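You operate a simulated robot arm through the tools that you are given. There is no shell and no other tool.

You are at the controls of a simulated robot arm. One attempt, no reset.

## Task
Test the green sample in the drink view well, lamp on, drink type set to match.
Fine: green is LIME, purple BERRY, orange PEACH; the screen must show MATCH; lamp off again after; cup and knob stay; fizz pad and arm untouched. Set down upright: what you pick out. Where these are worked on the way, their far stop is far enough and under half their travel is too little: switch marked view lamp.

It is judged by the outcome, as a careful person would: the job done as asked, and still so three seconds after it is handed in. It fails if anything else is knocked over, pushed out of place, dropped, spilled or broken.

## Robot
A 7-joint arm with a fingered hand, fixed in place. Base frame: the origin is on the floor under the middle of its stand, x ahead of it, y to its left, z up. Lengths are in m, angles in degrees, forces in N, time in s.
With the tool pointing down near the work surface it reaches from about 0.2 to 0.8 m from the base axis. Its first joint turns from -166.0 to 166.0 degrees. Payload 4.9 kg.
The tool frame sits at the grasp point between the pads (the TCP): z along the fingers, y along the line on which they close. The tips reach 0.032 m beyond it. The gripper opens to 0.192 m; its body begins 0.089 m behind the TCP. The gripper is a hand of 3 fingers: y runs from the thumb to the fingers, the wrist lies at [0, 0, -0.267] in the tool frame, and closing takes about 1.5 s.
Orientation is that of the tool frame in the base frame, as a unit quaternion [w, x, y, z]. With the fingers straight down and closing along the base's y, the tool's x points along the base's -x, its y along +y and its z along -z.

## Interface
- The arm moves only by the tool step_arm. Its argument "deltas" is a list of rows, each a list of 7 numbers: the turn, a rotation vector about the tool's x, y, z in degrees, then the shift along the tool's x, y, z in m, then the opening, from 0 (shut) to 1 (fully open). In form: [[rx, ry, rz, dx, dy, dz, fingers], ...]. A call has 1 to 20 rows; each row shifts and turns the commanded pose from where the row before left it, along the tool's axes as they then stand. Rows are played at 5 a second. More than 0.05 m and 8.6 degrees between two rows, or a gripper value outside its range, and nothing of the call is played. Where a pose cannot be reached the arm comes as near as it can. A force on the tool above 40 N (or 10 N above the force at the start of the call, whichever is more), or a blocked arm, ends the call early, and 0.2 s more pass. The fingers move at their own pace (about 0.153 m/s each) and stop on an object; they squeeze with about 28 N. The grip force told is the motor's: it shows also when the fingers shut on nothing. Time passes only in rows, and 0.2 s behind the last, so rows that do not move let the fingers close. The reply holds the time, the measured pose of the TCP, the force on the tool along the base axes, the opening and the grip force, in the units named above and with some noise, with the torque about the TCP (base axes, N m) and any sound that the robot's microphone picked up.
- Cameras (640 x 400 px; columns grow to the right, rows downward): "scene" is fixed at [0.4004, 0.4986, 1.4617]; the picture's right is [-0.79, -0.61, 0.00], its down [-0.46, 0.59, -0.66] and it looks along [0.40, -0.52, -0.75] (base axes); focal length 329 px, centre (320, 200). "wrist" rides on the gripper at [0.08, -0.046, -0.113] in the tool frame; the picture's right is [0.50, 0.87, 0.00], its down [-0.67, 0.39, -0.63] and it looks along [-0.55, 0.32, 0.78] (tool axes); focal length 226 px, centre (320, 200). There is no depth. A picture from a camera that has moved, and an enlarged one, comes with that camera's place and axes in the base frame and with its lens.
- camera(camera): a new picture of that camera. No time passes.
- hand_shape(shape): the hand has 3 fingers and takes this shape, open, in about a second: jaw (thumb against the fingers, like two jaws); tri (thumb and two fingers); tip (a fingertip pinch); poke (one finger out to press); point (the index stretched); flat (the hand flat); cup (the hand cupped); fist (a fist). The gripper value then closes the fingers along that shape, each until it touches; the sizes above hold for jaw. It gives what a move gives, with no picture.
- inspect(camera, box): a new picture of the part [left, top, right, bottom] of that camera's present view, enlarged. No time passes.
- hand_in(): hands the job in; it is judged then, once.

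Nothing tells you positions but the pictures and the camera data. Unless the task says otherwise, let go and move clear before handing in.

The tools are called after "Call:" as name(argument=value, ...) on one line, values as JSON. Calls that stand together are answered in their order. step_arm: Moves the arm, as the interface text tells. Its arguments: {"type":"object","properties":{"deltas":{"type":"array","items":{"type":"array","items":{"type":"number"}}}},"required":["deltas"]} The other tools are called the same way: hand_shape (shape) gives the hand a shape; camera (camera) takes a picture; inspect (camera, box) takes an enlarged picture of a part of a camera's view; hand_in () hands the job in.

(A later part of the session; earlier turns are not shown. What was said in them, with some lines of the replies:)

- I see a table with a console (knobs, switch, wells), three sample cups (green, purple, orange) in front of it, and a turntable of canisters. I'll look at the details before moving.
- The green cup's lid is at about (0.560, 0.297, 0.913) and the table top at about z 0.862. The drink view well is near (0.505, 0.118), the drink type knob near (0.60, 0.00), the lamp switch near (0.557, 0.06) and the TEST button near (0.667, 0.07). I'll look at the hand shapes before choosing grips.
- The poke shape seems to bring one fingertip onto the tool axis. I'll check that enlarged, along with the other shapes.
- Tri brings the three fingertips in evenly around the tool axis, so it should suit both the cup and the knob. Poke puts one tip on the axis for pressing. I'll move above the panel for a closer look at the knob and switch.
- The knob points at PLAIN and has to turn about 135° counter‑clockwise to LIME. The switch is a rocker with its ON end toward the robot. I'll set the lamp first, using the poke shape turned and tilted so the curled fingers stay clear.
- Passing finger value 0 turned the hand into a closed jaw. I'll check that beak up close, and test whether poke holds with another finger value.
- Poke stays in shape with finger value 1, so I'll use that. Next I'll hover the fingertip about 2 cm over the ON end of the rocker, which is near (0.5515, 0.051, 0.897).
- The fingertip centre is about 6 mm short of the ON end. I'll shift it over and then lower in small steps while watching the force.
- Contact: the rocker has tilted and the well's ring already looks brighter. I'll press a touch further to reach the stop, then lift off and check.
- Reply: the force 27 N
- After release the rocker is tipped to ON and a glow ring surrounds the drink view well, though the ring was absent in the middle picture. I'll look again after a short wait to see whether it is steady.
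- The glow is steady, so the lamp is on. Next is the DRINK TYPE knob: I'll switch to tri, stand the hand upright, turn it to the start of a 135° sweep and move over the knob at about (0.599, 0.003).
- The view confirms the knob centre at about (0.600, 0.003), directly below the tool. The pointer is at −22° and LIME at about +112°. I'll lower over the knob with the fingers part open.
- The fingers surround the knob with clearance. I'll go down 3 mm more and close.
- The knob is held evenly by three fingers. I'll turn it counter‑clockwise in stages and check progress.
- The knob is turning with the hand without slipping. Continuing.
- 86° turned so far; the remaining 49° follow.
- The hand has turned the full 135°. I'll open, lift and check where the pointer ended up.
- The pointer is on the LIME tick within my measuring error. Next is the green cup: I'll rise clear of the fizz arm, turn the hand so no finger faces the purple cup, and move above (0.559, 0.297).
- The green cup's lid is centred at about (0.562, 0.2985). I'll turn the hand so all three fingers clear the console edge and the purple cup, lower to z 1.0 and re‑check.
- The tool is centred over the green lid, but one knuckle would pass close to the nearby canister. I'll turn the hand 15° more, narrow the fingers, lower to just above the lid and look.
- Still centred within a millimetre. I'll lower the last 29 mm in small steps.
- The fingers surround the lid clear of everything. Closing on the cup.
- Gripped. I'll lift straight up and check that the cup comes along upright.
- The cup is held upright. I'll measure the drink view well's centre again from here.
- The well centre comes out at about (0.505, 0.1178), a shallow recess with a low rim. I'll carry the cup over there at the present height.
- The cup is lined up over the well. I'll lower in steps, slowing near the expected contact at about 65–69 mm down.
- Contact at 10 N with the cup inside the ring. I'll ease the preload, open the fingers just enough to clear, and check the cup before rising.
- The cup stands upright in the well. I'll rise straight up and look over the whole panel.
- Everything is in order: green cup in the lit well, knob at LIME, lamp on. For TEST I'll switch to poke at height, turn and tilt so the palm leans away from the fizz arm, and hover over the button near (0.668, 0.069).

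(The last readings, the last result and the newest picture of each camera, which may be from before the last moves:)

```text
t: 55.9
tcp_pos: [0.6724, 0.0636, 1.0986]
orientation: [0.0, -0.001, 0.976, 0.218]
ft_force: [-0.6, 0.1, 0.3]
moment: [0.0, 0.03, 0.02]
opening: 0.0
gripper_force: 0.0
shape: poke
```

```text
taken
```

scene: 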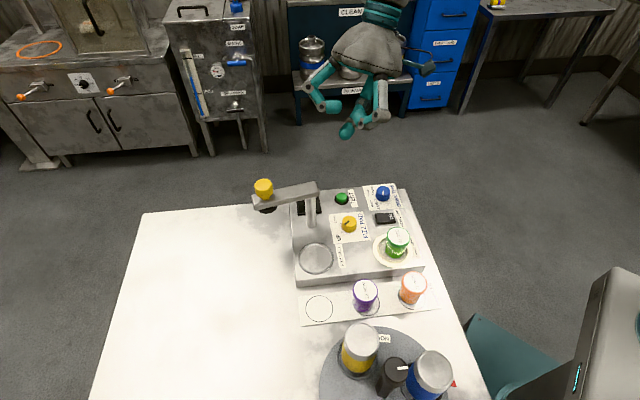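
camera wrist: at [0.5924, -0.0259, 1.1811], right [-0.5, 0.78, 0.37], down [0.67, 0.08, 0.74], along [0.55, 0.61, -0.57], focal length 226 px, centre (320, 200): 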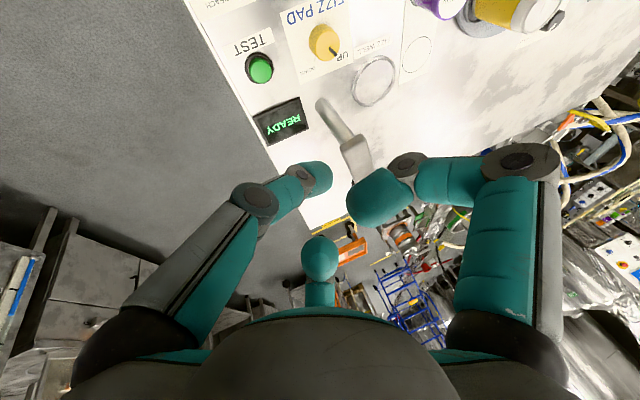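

The path down is clear of the fizz arm. I'll lower to hover just above TEST.

Call:
step_arm(deltas=[[0, 0, 0, 0.0007, -0.0167, 0.0342, 1], [0, 0, 0, 0.0007, -0.0167, 0.0342, 1], [0, 0, 0, 0.0007, -0.0167, 0.0342, 1], [0, 0, 0, 0.0006, -0.0167, 0.0342, 1], [0, 0, 0, 0, 0, 0, 1]])

Call:
camera(camera="wrist")

Call:
inspect(camera="scene", box=[250, 120, 410, 240])

```text
t: 57.1
tcp_pos: [0.6689, 0.0599, 0.946]
orientation: [0.0, 0.0, 0.976, 0.217]
ft_force: [0.2, -0.3, 0.5]
moment: [0.0, -0.04, 0.01]
opening: 0.0002
gripper_force: 0.0
shape: poke
```

```text
taken
camera wrist: at [0.589, -0.0281, 1.0288], right [-0.5, 0.78, 0.37], down [0.67, 0.08, 0.74], along [0.55, 0.61, -0.57], focal length 226 px, centre (320, 200)
```

wrist: 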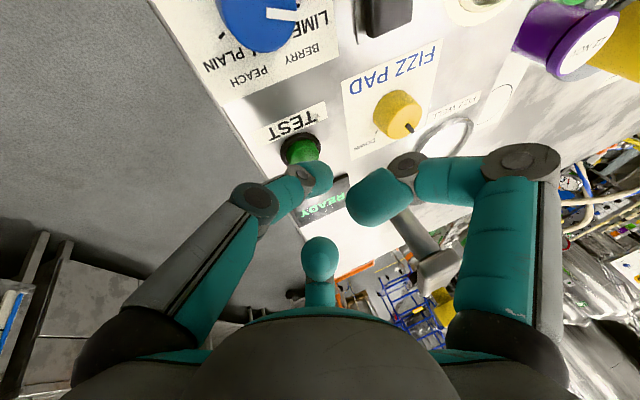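

```text
3.33 times, centred on (330, 180) of scene
camera zoom: at [0.4004, 0.4986, 1.4617], right [-0.79, -0.61, 0.0], down [-0.46, 0.59, -0.66], along [0.4, -0.52, -0.75], focal length 1096 px, centre (287, 267)
```

zoom: 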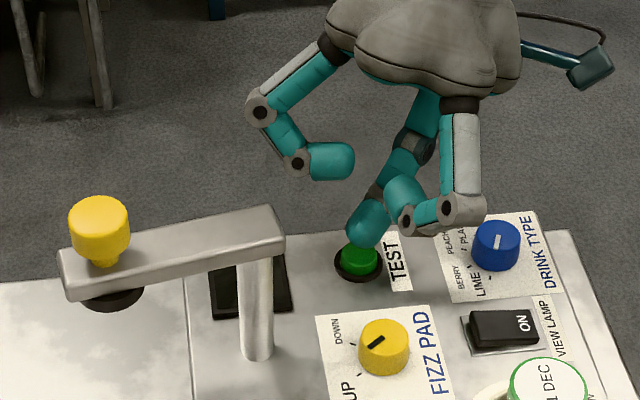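

Call:
inspect(camera="scene", box=[320, 160, 370, 210])

Call:
inspect(camera="wrist", box=[260, 120, 360, 220])

```text
8.00 times, centred on (345, 185) of scene
camera zoom: at [0.4004, 0.4986, 1.4617], right [-0.79, -0.61, 0.0], down [-0.46, 0.59, -0.66], along [0.4, -0.52, -0.75], focal length 2629 px, centre (120, 320)
```

zoom: 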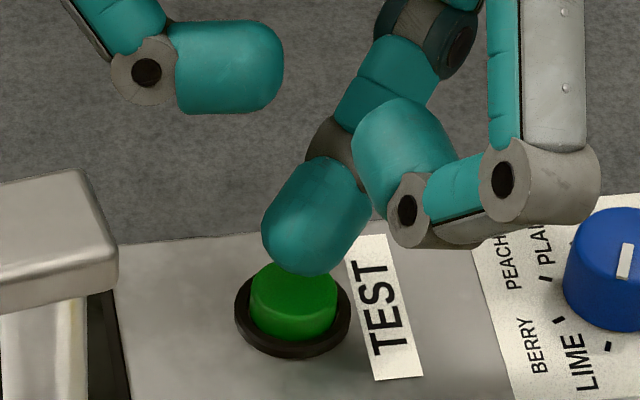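

```text
4.00 times, centred on (310, 170) of wrist
camera zoom: at [0.589, -0.0281, 1.0288], right [-0.5, 0.78, 0.37], down [0.67, 0.08, 0.74], along [0.55, 0.61, -0.57], focal length 904 px, centre (360, 320)
```

zoom: 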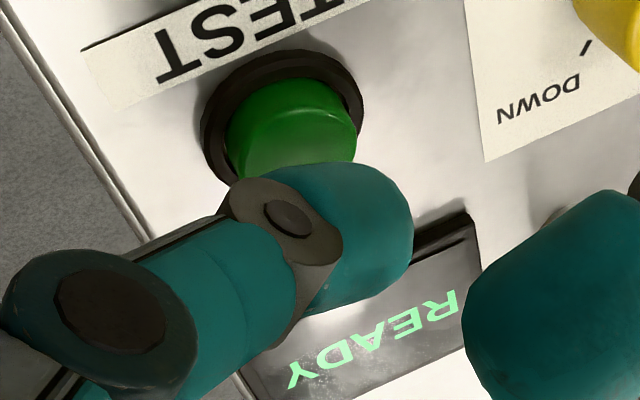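

The tip is lined up with the button. I'll lower in 2 mm steps, watching force, sound and the screen.

Call:
step_arm(deltas=[[0, 0, 0, 0, -0.0017, 0.0036, 1], [0, 0, 0, 0, -0.0017, 0.0036, 1], [0, 0, 0, 0, -0.00085, 0.0018, 1], [0, 0, 0, 0, -0.00085, 0.0018, 1], [0, 0, 0, 0, 0, 0, 1]])

Call:
inspect(camera="scene", box=[320, 160, 370, 210])

```text
t: 58.3
tcp_pos: [0.6689, 0.0599, 0.9349]
orientation: [0.001, 0.0, 0.976, 0.217]
ft_force: [0.0, -0.3, -0.2]
moment: [0.0, -0.03, 0.01]
opening: 0.0001
gripper_force: 0.0
shape: poke
```

```text
8.00 times, centred on (345, 185) of scene
camera zoom: at [0.4004, 0.4986, 1.4617], right [-0.79, -0.61, 0.0], down [-0.46, 0.59, -0.66], along [0.4, -0.52, -0.75], focal length 2629 px, centre (120, 320)
```

zoom: 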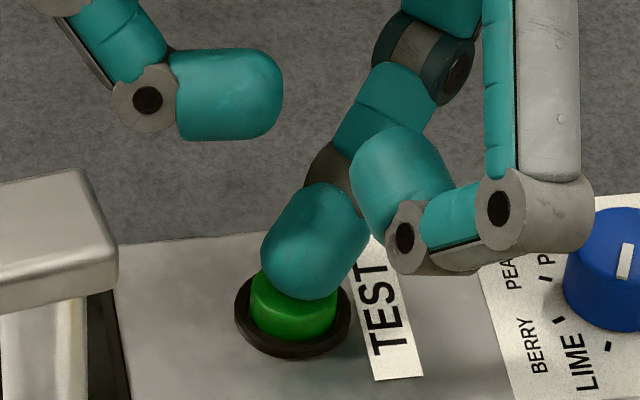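

Call:
step_arm(deltas=[[0, 0, 0, 0, -0.00085, 0.0018, 1], [0, 0, 0, 0, -0.00085, 0.0018, 1], [0, 0, 0, 0, -0.00085, 0.0018, 1], [0, 0, 0, 0, 0, 0, 1]])

Call:
inspect(camera="scene", box=[320, 160, 370, 210])

Call:
inspect(camera="wrist", box=[260, 120, 380, 240])

```text
t: 59.3
tcp_pos: [0.6692, 0.0589, 0.9298]
orientation: [0.0, 0.0, 0.976, 0.217]
ft_force: [-0.4, -1.1, 2.1]
moment: [0.0, -0.01, -0.05]
opening: 0.0002
gripper_force: 0.1
shape: poke
heard: click
```

```text
8.00 times, centred on (345, 185) of scene
camera zoom: at [0.4004, 0.4986, 1.4617], right [-0.79, -0.61, 0.0], down [-0.46, 0.59, -0.66], along [0.4, -0.52, -0.75], focal length 2629 px, centre (120, 320)
```

zoom: 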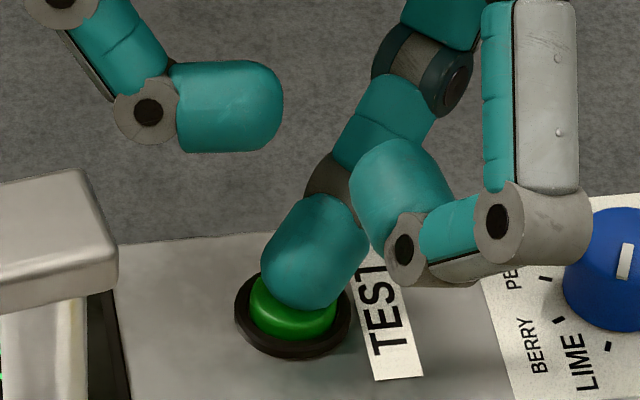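

```text
3.33 times, centred on (320, 180) of wrist
camera zoom: at [0.5898, -0.0304, 1.0117], right [-0.5, 0.78, 0.37], down [0.67, 0.08, 0.74], along [0.55, 0.61, -0.57], focal length 754 px, centre (320, 267)
```

zoom: 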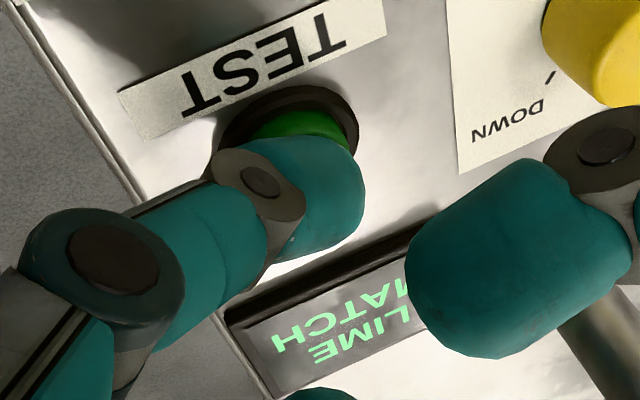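

A click, and the screen reads "LIME MATCH". I'll lift straight off the button and confirm the reading stays.

Call:
step_arm(deltas=[[0, 0, 0, 0, 0.0042, -0.0091, 1], [0, 0, 0, 0, 0.0127, -0.0272, 1], [0, 0, 0, 0, 0.0169, -0.0362, 1], [0, 0, 0, 0, 0.0169, -0.0362, 1], [0, 0, 0, 0, 0.0127, -0.0272, 1], [0, 0, 0, 0, 0, 0, 1]])

Call:
camera(camera="wrist")

Call:
inspect(camera="scene", box=[240, 160, 440, 320])

```text
t: 60.7
tcp_pos: [0.6683, 0.06, 1.0797]
orientation: [0.001, 0.0, 0.976, 0.217]
ft_force: [0.3, 0.1, 0.3]
moment: [0.03, 0.02, 0.0]
opening: 0.0003
gripper_force: 0.0
shape: poke
```

```text
taken
camera wrist: at [0.588, -0.0296, 1.1618], right [-0.5, 0.79, 0.37], down [0.67, 0.08, 0.74], along [0.55, 0.61, -0.57], focal length 226 px, centre (320, 200)
```

wrist: 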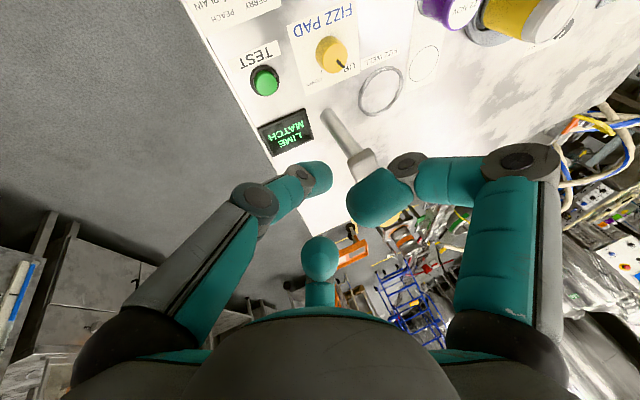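

```text
2.50 times, centred on (340, 240) of scene
camera zoom: at [0.4004, 0.4986, 1.4617], right [-0.79, -0.61, 0.0], down [-0.46, 0.59, -0.66], along [0.4, -0.52, -0.75], focal length 822 px, centre (270, 100)
```

zoom: 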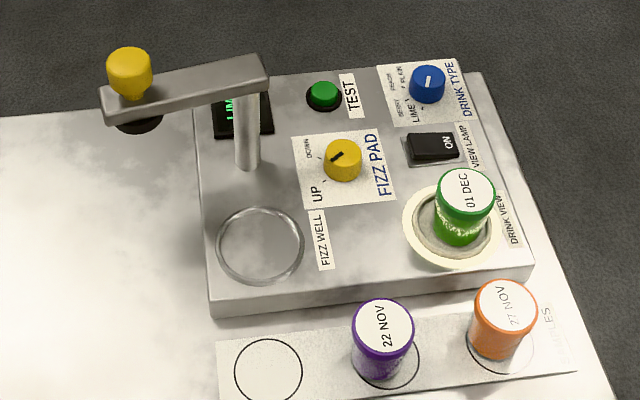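

LIME MATCH stays on the screen. Last job is the lamp: I'll press the raised far end of the rocker near (0.571, 0.070). First I'll move there at height and turn the hand so the curled fingers avoid the cup, the fizz pad and the knob.

Call:
step_arm(deltas=[[0, 0, 0, 0.0342, 0.0007, 0.0003, 1], [0, 0, 0, 0.0342, 0.0007, 0.0003, 1], [0, 0, 0, 0.0342, 0.0007, 0.0003, 1], [6.25, 0, 0, 0, 0, 0, 1], [6.25, 0, 0, 0, 0, 0, 1], [6.25, 0, 0, 0, 0, 0, 1], [6.25, 0, 0, 0, 0, 0, 1], [0, 0, 7.5, 0, 0, 0, 1], [0, 0, 7.5, 0, 0, 0, 1], [0, 0, 7.5, 0, 0, 0, 1], [0, 0, 7.5, 0, 0, 0, 1], [0, 0, 7.5, 0, 0, 0, 1], [0, 0, 7.5, 0, 0, 0, 1], [0, 0, 7.5, 0, 0, 0, 1], [0, 0, 7.5, 0, 0, 0, 1], [-6.25, 0, 0, 0, 0, 0, 1], [-6.25, 0, 0, 0, 0, 0, 1], [-6.25, 0, 0, 0, 0, 0, 1], [-6.25, 0, 0, 0, 0, 0, 1], [0, 0, 0, 0, 0, 0, 1]])

Call:
camera(camera="wrist")

Call:
camera(camera="scene")

```text
t: 64.9
tcp_pos: [0.5666, 0.061, 1.0788]
orientation: [0.109, 0.488, 0.846, 0.187]
ft_force: [0.0, -0.7, -0.2]
moment: [-0.01, -0.02, 0.01]
opening: 0.0
gripper_force: 0.0
shape: poke
```

```text
taken
camera wrist: at [0.4494, 0.0861, 1.1612], right [0.43, 0.82, 0.37], down [0.41, -0.54, 0.74], along [0.81, -0.17, -0.57], focal length 226 px, centre (320, 200)
```

wrist: 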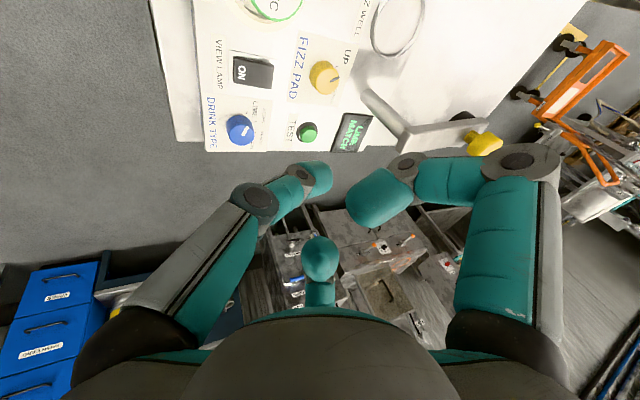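

```text
taken
```

scene: 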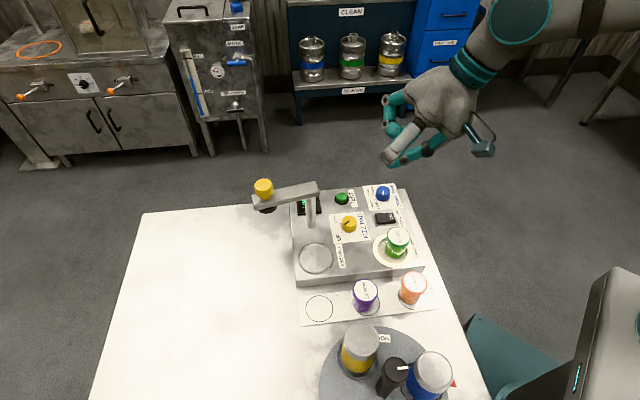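

Call:
inspect(camera="wrist", box=[210, 30, 310, 120])

Call:
inspect(camera="scene", box=[360, 190, 420, 240])

```text
4.44 times, centred on (260, 75) of wrist
camera zoom: at [0.4494, 0.0861, 1.1612], right [0.43, 0.82, 0.37], down [0.41, -0.54, 0.74], along [0.81, -0.17, -0.57], focal length 1005 px, centre (587, 756)
```

zoom: 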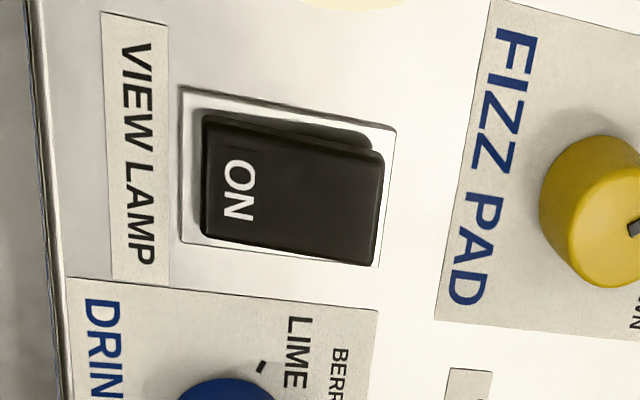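

```text
8.00 times, centred on (390, 215) of scene
camera zoom: at [0.4004, 0.4986, 1.4617], right [-0.79, -0.61, 0.0], down [-0.46, 0.59, -0.66], along [0.4, -0.52, -0.75], focal length 2629 px, centre (-240, 80)
```

zoom: 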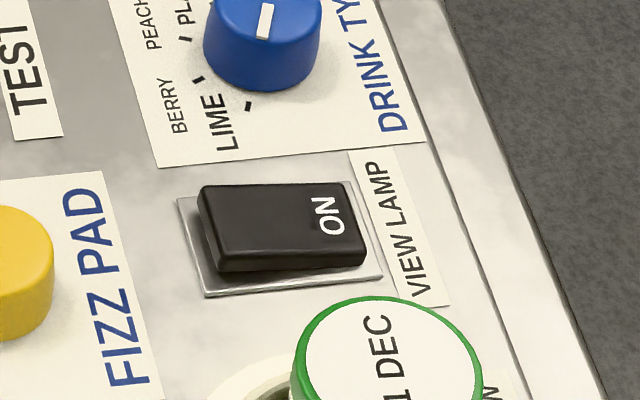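

The raised far end of the rocker is at about (0.573, 0.075). I'll hover the fingertip just inside that end.

Call:
step_arm(deltas=[[0, 0, 0, 0.0013, -0.0139, 0.0286, 1], [0, 0, 0, 0.0013, -0.0139, 0.0286, 1], [0, 0, 0, 0.0013, -0.0139, 0.0286, 1], [0, 0, 0, 0.0013, -0.0138, 0.0286, 1], [0, 0, 0, 0, 0, 0, 1]])

Call:
camera(camera="wrist")

Call:
inspect(camera="wrist", box=[240, 100, 380, 220])

Call:
inspect(camera="scene", box=[340, 170, 430, 260])

```text
t: 66.1
tcp_pos: [0.5623, 0.0643, 0.9506]
orientation: [0.108, 0.488, 0.845, 0.188]
ft_force: [0.9, 0.7, 0.0]
moment: [0.02, 0.0, -0.01]
opening: 0.0
gripper_force: 0.0
shape: poke
```

```text
taken
camera wrist: at [0.4446, 0.0896, 1.0336], right [0.43, 0.83, 0.37], down [0.41, -0.54, 0.74], along [0.81, -0.17, -0.57], focal length 226 px, centre (320, 200)
```

wrist: 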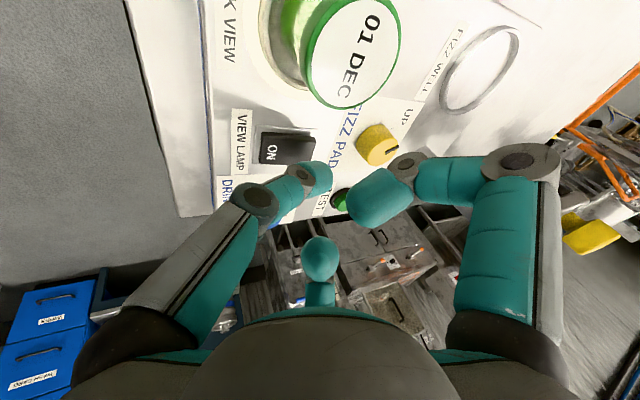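

```text
3.33 times, centred on (310, 160) of wrist
camera zoom: at [0.4446, 0.0896, 1.0336], right [0.43, 0.83, 0.37], down [0.41, -0.54, 0.74], along [0.81, -0.17, -0.57], focal length 754 px, centre (353, 333)
```

zoom: 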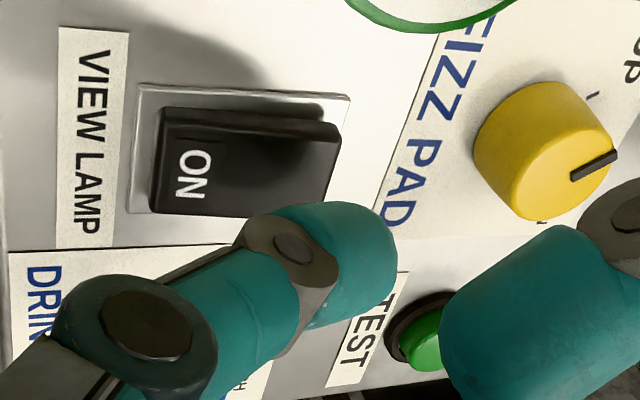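

```text
4.44 times, centred on (385, 215) of scene
camera zoom: at [0.4004, 0.4986, 1.4617], right [-0.79, -0.61, 0.0], down [-0.46, 0.59, -0.66], along [0.4, -0.52, -0.75], focal length 1461 px, centre (31, 133)
```

zoom: 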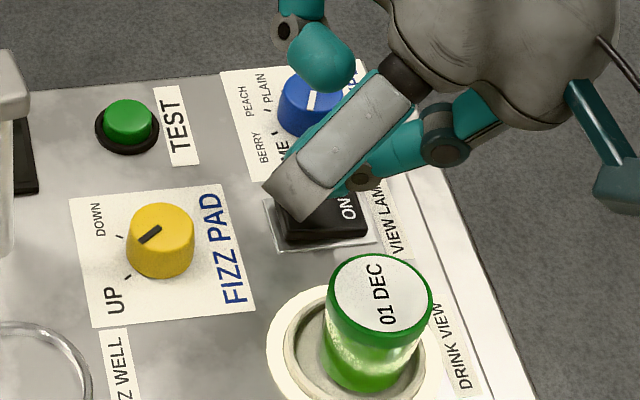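

Call:
step_arm(deltas=[[0, 0, 0, 0, -0.0021, 0.0045, 1], [0, 0, 0, 0, -0.0021, 0.0045, 1], [0, 0, 0, 0, -0.00127, 0.0027, 1], [0, 0, 0, 0, -0.00085, 0.0018, 1], [0, 0, 0, 0, 0, 0, 1]])

Call:
inspect(camera="wrist", box=[240, 100, 380, 220])

Call:
inspect(camera="scene", box=[340, 170, 430, 260])

```text
t: 67.3
tcp_pos: [0.5622, 0.0646, 0.9371]
orientation: [0.108, 0.488, 0.845, 0.187]
ft_force: [-0.1, 0.5, 1.2]
moment: [0.03, 0.01, 0.03]
opening: 0.0
gripper_force: 0.1
shape: poke
```

```text
3.33 times, centred on (310, 160) of wrist
camera zoom: at [0.4451, 0.0897, 1.019], right [0.43, 0.83, 0.37], down [0.41, -0.54, 0.74], along [0.81, -0.17, -0.57], focal length 754 px, centre (353, 333)
```

zoom: 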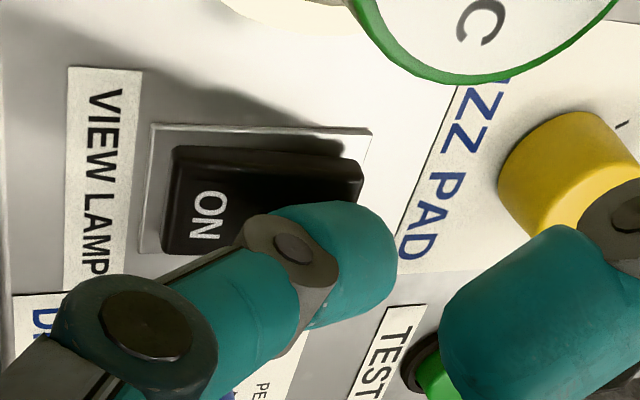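

```text
4.44 times, centred on (385, 215) of scene
camera zoom: at [0.4004, 0.4986, 1.4617], right [-0.79, -0.61, 0.0], down [-0.46, 0.59, -0.66], along [0.4, -0.52, -0.75], focal length 1461 px, centre (31, 133)
```

zoom: 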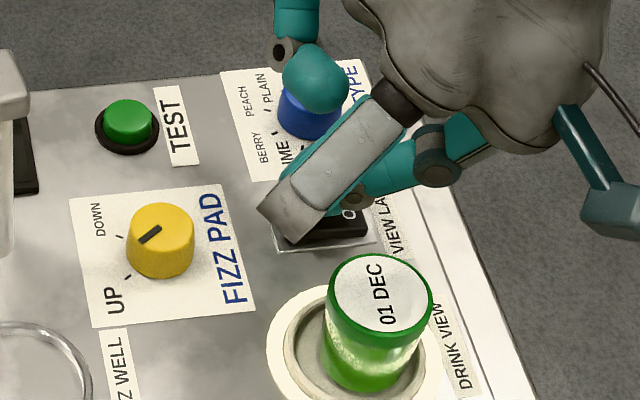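

Call:
step_arm(deltas=[[0, 0, 0, 0, -0.00085, 0.0018, 1], [0, 0, 0, 0, -0.00085, 0.0018, 1], [0, 0, 0, 0, -0.00085, 0.0018, 1], [0, 0, 0, 0, 0, 0, 1]])

Call:
inspect(camera="wrist", box=[240, 100, 380, 220])

Call:
inspect(camera="scene", box=[340, 170, 430, 260])

```text
t: 68.3
tcp_pos: [0.5632, 0.0639, 0.9311]
orientation: [0.108, 0.488, 0.846, 0.187]
ft_force: [0.6, -0.2, 1.2]
moment: [0.02, -0.02, -0.02]
opening: 0.0
gripper_force: 0.0
shape: poke
```

```text
3.33 times, centred on (310, 160) of wrist
camera zoom: at [0.4452, 0.0896, 1.0137], right [0.43, 0.83, 0.37], down [0.41, -0.54, 0.74], along [0.81, -0.17, -0.57], focal length 754 px, centre (353, 333)
```

zoom: 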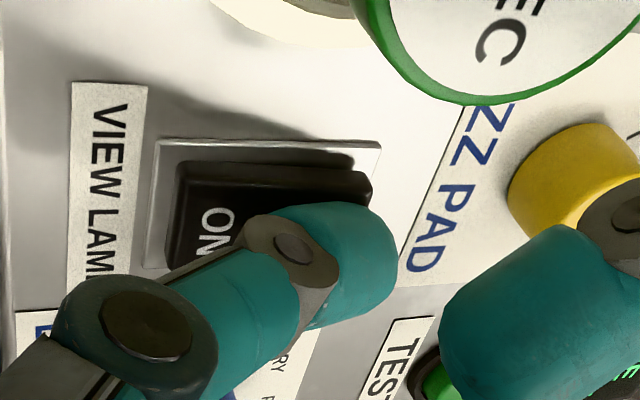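

```text
4.44 times, centred on (385, 215) of scene
camera zoom: at [0.4004, 0.4986, 1.4617], right [-0.79, -0.61, 0.0], down [-0.46, 0.59, -0.66], along [0.4, -0.52, -0.75], focal length 1461 px, centre (31, 133)
```

zoom: 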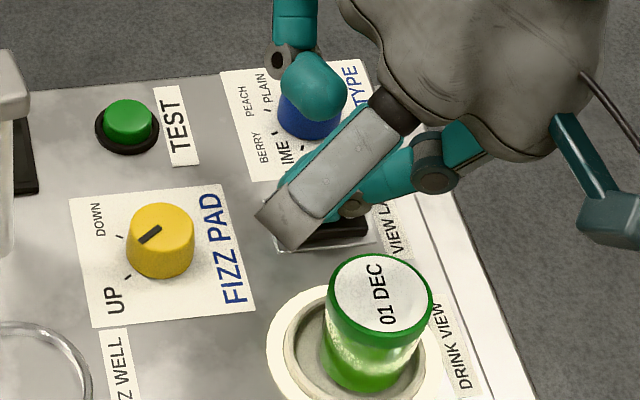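

Call:
step_arm(deltas=[[0, 0, 0, 0, -0.00063, 0.00136, 1], [0, 0, 0, 0, -0.00063, 0.00136, 1], [0, 0, 0, 0, -0.00063, 0.00136, 1], [0, 0, 0, 0, 0, 0, 1]])

Call:
inspect(camera="wrist", box=[240, 100, 380, 220])

Call:
inspect(camera="scene", box=[340, 170, 430, 260])

```text
t: 69.3
tcp_pos: [0.5624, 0.0649, 0.9279]
orientation: [0.109, 0.487, 0.846, 0.187]
ft_force: [0.1, -0.8, 3.9]
moment: [-0.02, -0.03, 0.0]
opening: 0.0
gripper_force: 0.1
shape: poke
```

```text
3.33 times, centred on (310, 160) of wrist
camera zoom: at [0.4453, 0.0898, 1.0092], right [0.43, 0.83, 0.37], down [0.41, -0.54, 0.74], along [0.81, -0.17, -0.57], focal length 754 px, centre (353, 333)
```

zoom: 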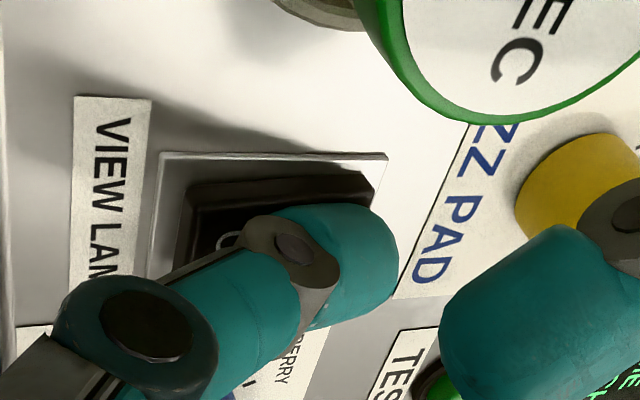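

```text
4.44 times, centred on (385, 215) of scene
camera zoom: at [0.4004, 0.4986, 1.4617], right [-0.79, -0.61, 0.0], down [-0.46, 0.59, -0.66], along [0.4, -0.52, -0.75], focal length 1461 px, centre (31, 133)
```

zoom: 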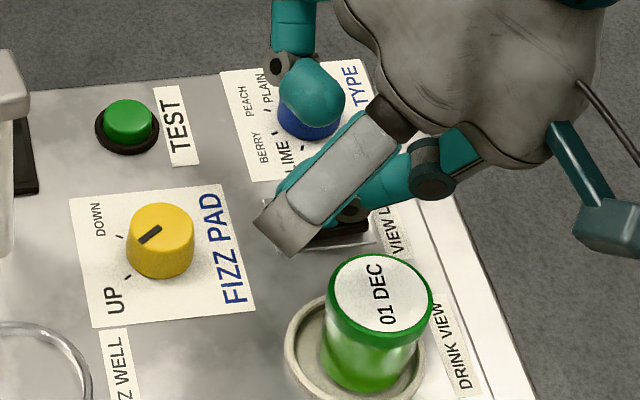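

The glow has gone out. I'll press about 2 mm more to bring the rocker to its far stop, then lift off.

Call:
step_arm(deltas=[[0, 0, 0, 0, -0.00042, 0.0009, 1], [0, 0, 0, 0, -0.00042, 0.0009, 1], [0, 0, 0, 0, 0, 0, 1]])

Call:
inspect(camera="wrist", box=[240, 100, 380, 220])

Call:
inspect(camera="scene", box=[340, 170, 430, 260])

```text
t: 70.1
tcp_pos: [0.5634, 0.0646, 0.9275]
orientation: [0.108, 0.488, 0.845, 0.189]
ft_force: [-3.2, 1.8, 12.3]
moment: [0.08, -0.05, 0.04]
opening: 0.0002
gripper_force: 0.0
shape: poke
```

```text
3.33 times, centred on (310, 160) of wrist
camera zoom: at [0.4459, 0.0899, 1.0086], right [0.43, 0.83, 0.37], down [0.41, -0.54, 0.74], along [0.81, -0.17, -0.57], focal length 754 px, centre (353, 333)
```

zoom: 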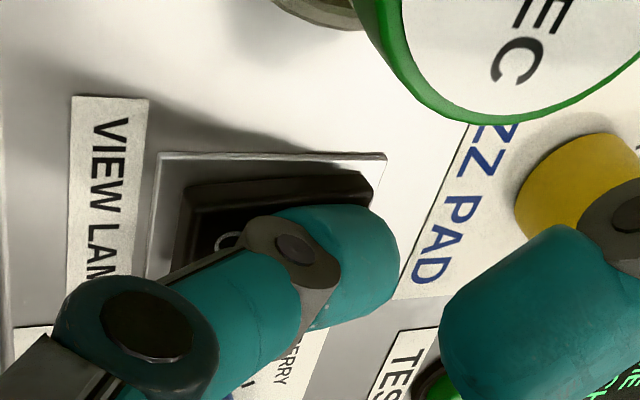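

```text
4.44 times, centred on (385, 215) of scene
camera zoom: at [0.4004, 0.4986, 1.4617], right [-0.79, -0.61, 0.0], down [-0.46, 0.59, -0.66], along [0.4, -0.52, -0.75], focal length 1461 px, centre (31, 133)
```

zoom: 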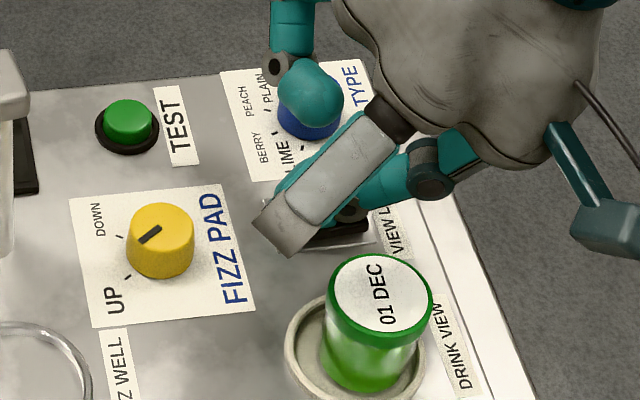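

At the stop: 12 N with no further motion. Lifting straight off now.

Call:
step_arm(deltas=[[0, 0, 0, 0, 0.0042, -0.0091, 1], [0, 0, 0, 0, 0.0085, -0.0182, 1], [0, 0, 0, 0, 0.0169, -0.0363, 1], [0, 0, 0, 0, 0.0169, -0.0363, 1], [0, 0, 0, 0, 0.0169, -0.0363, 1], [0, 0, 0, 0, 0, 0, 1]])

Call:
inspect(camera="scene", box=[340, 170, 430, 260])

Call:
camera(camera="wrist")

Call:
camera(camera="scene")

```text
t: 71.5
tcp_pos: [0.5616, 0.0659, 1.0776]
orientation: [0.109, 0.488, 0.846, 0.188]
ft_force: [0.3, -0.4, 0.4]
moment: [0.01, 0.0, -0.01]
opening: 0.0002
gripper_force: 0.0
shape: poke
```

```text
4.44 times, centred on (385, 215) of scene
camera zoom: at [0.4004, 0.4986, 1.4617], right [-0.79, -0.61, 0.0], down [-0.46, 0.59, -0.66], along [0.4, -0.52, -0.75], focal length 1461 px, centre (31, 133)
```

zoom: 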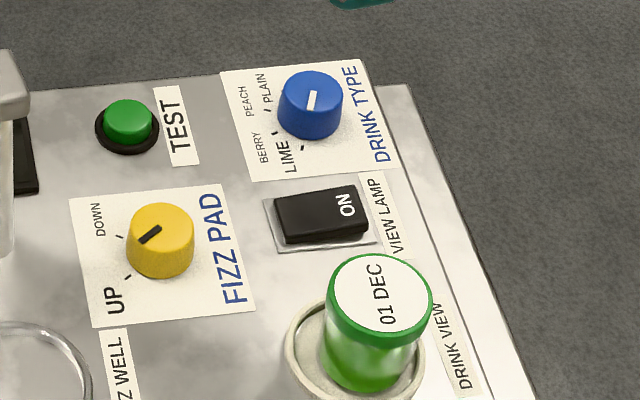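

```text
taken
camera wrist: at [0.4449, 0.0911, 1.1594], right [0.43, 0.83, 0.37], down [0.41, -0.54, 0.74], along [0.81, -0.17, -0.57], focal length 226 px, centre (320, 200)
```

wrist: 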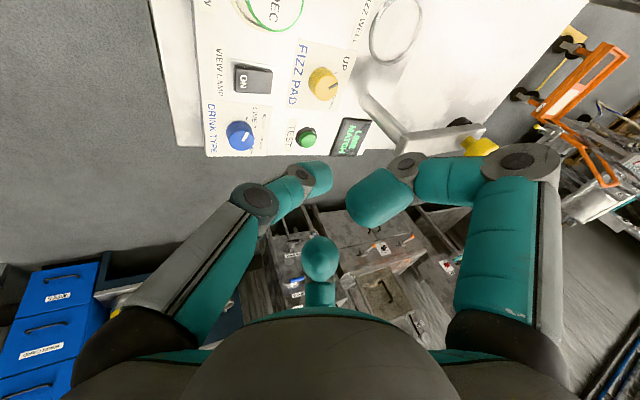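

```text
taken
```

scene: 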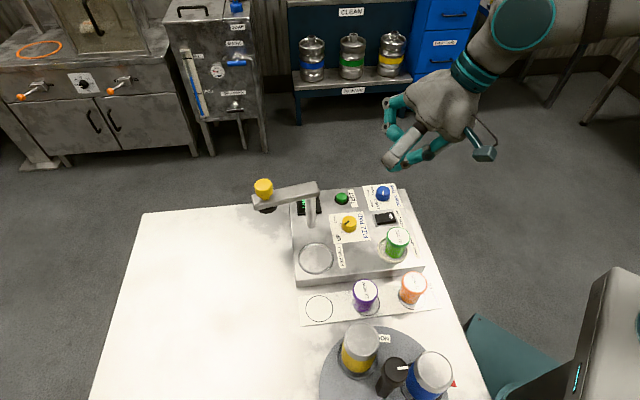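

The lamp is off, the rocker is back at its off stop, and the cup and knob are in place. I'll move a little further away, check the screen once more, and then hand in.

Call:
step_arm(deltas=[[0, 0, 0, 0, 0.0127, -0.0272, 1], [0, 0, 0, 0, 0.0127, -0.0272, 1], [0, 0, 0, 0, 0, 0, 1], [0, 0, 0, 0, 0, 0, 1]])

Call:
inspect(camera="wrist", box=[190, 0, 430, 170])

Call:
inspect(camera="scene", box=[240, 160, 440, 320])

```text
t: 72.5
tcp_pos: [0.5622, 0.065, 1.1373]
orientation: [0.108, 0.489, 0.845, 0.188]
ft_force: [0.3, -0.2, 0.0]
moment: [-0.02, -0.01, -0.03]
opening: 0.0
gripper_force: 0.1
shape: poke
```

```text
2.35 times, centred on (310, 85) of wrist
camera zoom: at [0.4447, 0.09, 1.2201], right [0.43, 0.83, 0.37], down [0.41, -0.54, 0.74], along [0.81, -0.17, -0.57], focal length 532 px, centre (344, 471)
```

zoom: 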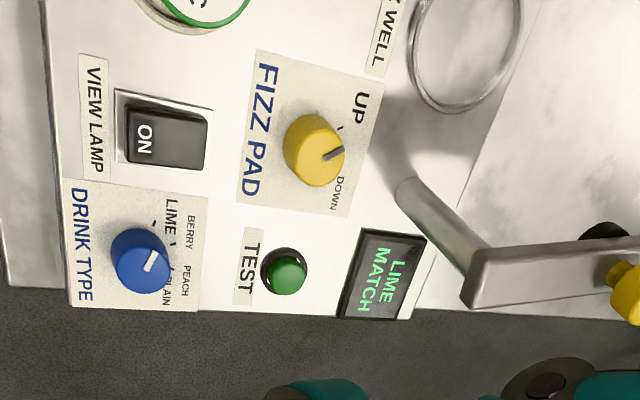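

```text
2.50 times, centred on (340, 240) of scene
camera zoom: at [0.4004, 0.4986, 1.4617], right [-0.79, -0.61, 0.0], down [-0.46, 0.59, -0.66], along [0.4, -0.52, -0.75], focal length 822 px, centre (270, 100)
```

zoom: 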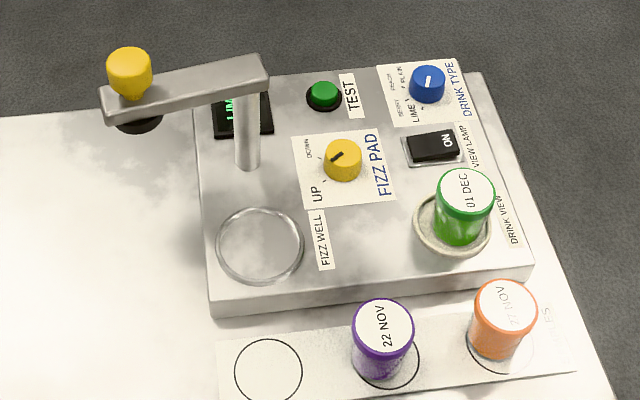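

The screen shows LIME MATCH, the lamp is off and the knob is at LIME. The green cup stands upright in the drink view well, nothing else has moved, and the hand is clear. Handing in.

Call:
hand_in()

```text
The job is handed in.
```

The green sample tested as a match: the screen reads LIME MATCH, and the job is handed in.

- **Sample:** the green cup is standing upright in the drink view well.
- **Drink type:** the knob is at LIME and stays there.
- **Lamp:** it was on for the test. I switched it off afterwards and pressed the switch to its stop.
- **Everything else:** the fizz pad and fizz arm weren't touched. The purple and orange cups didn't move, and the hand is clear of the panel.

While I was first pressing the lamp switch, the well's glow was missing in one picture under heavier force. It was steady in every check after I let go, and the lamp was on for the test.
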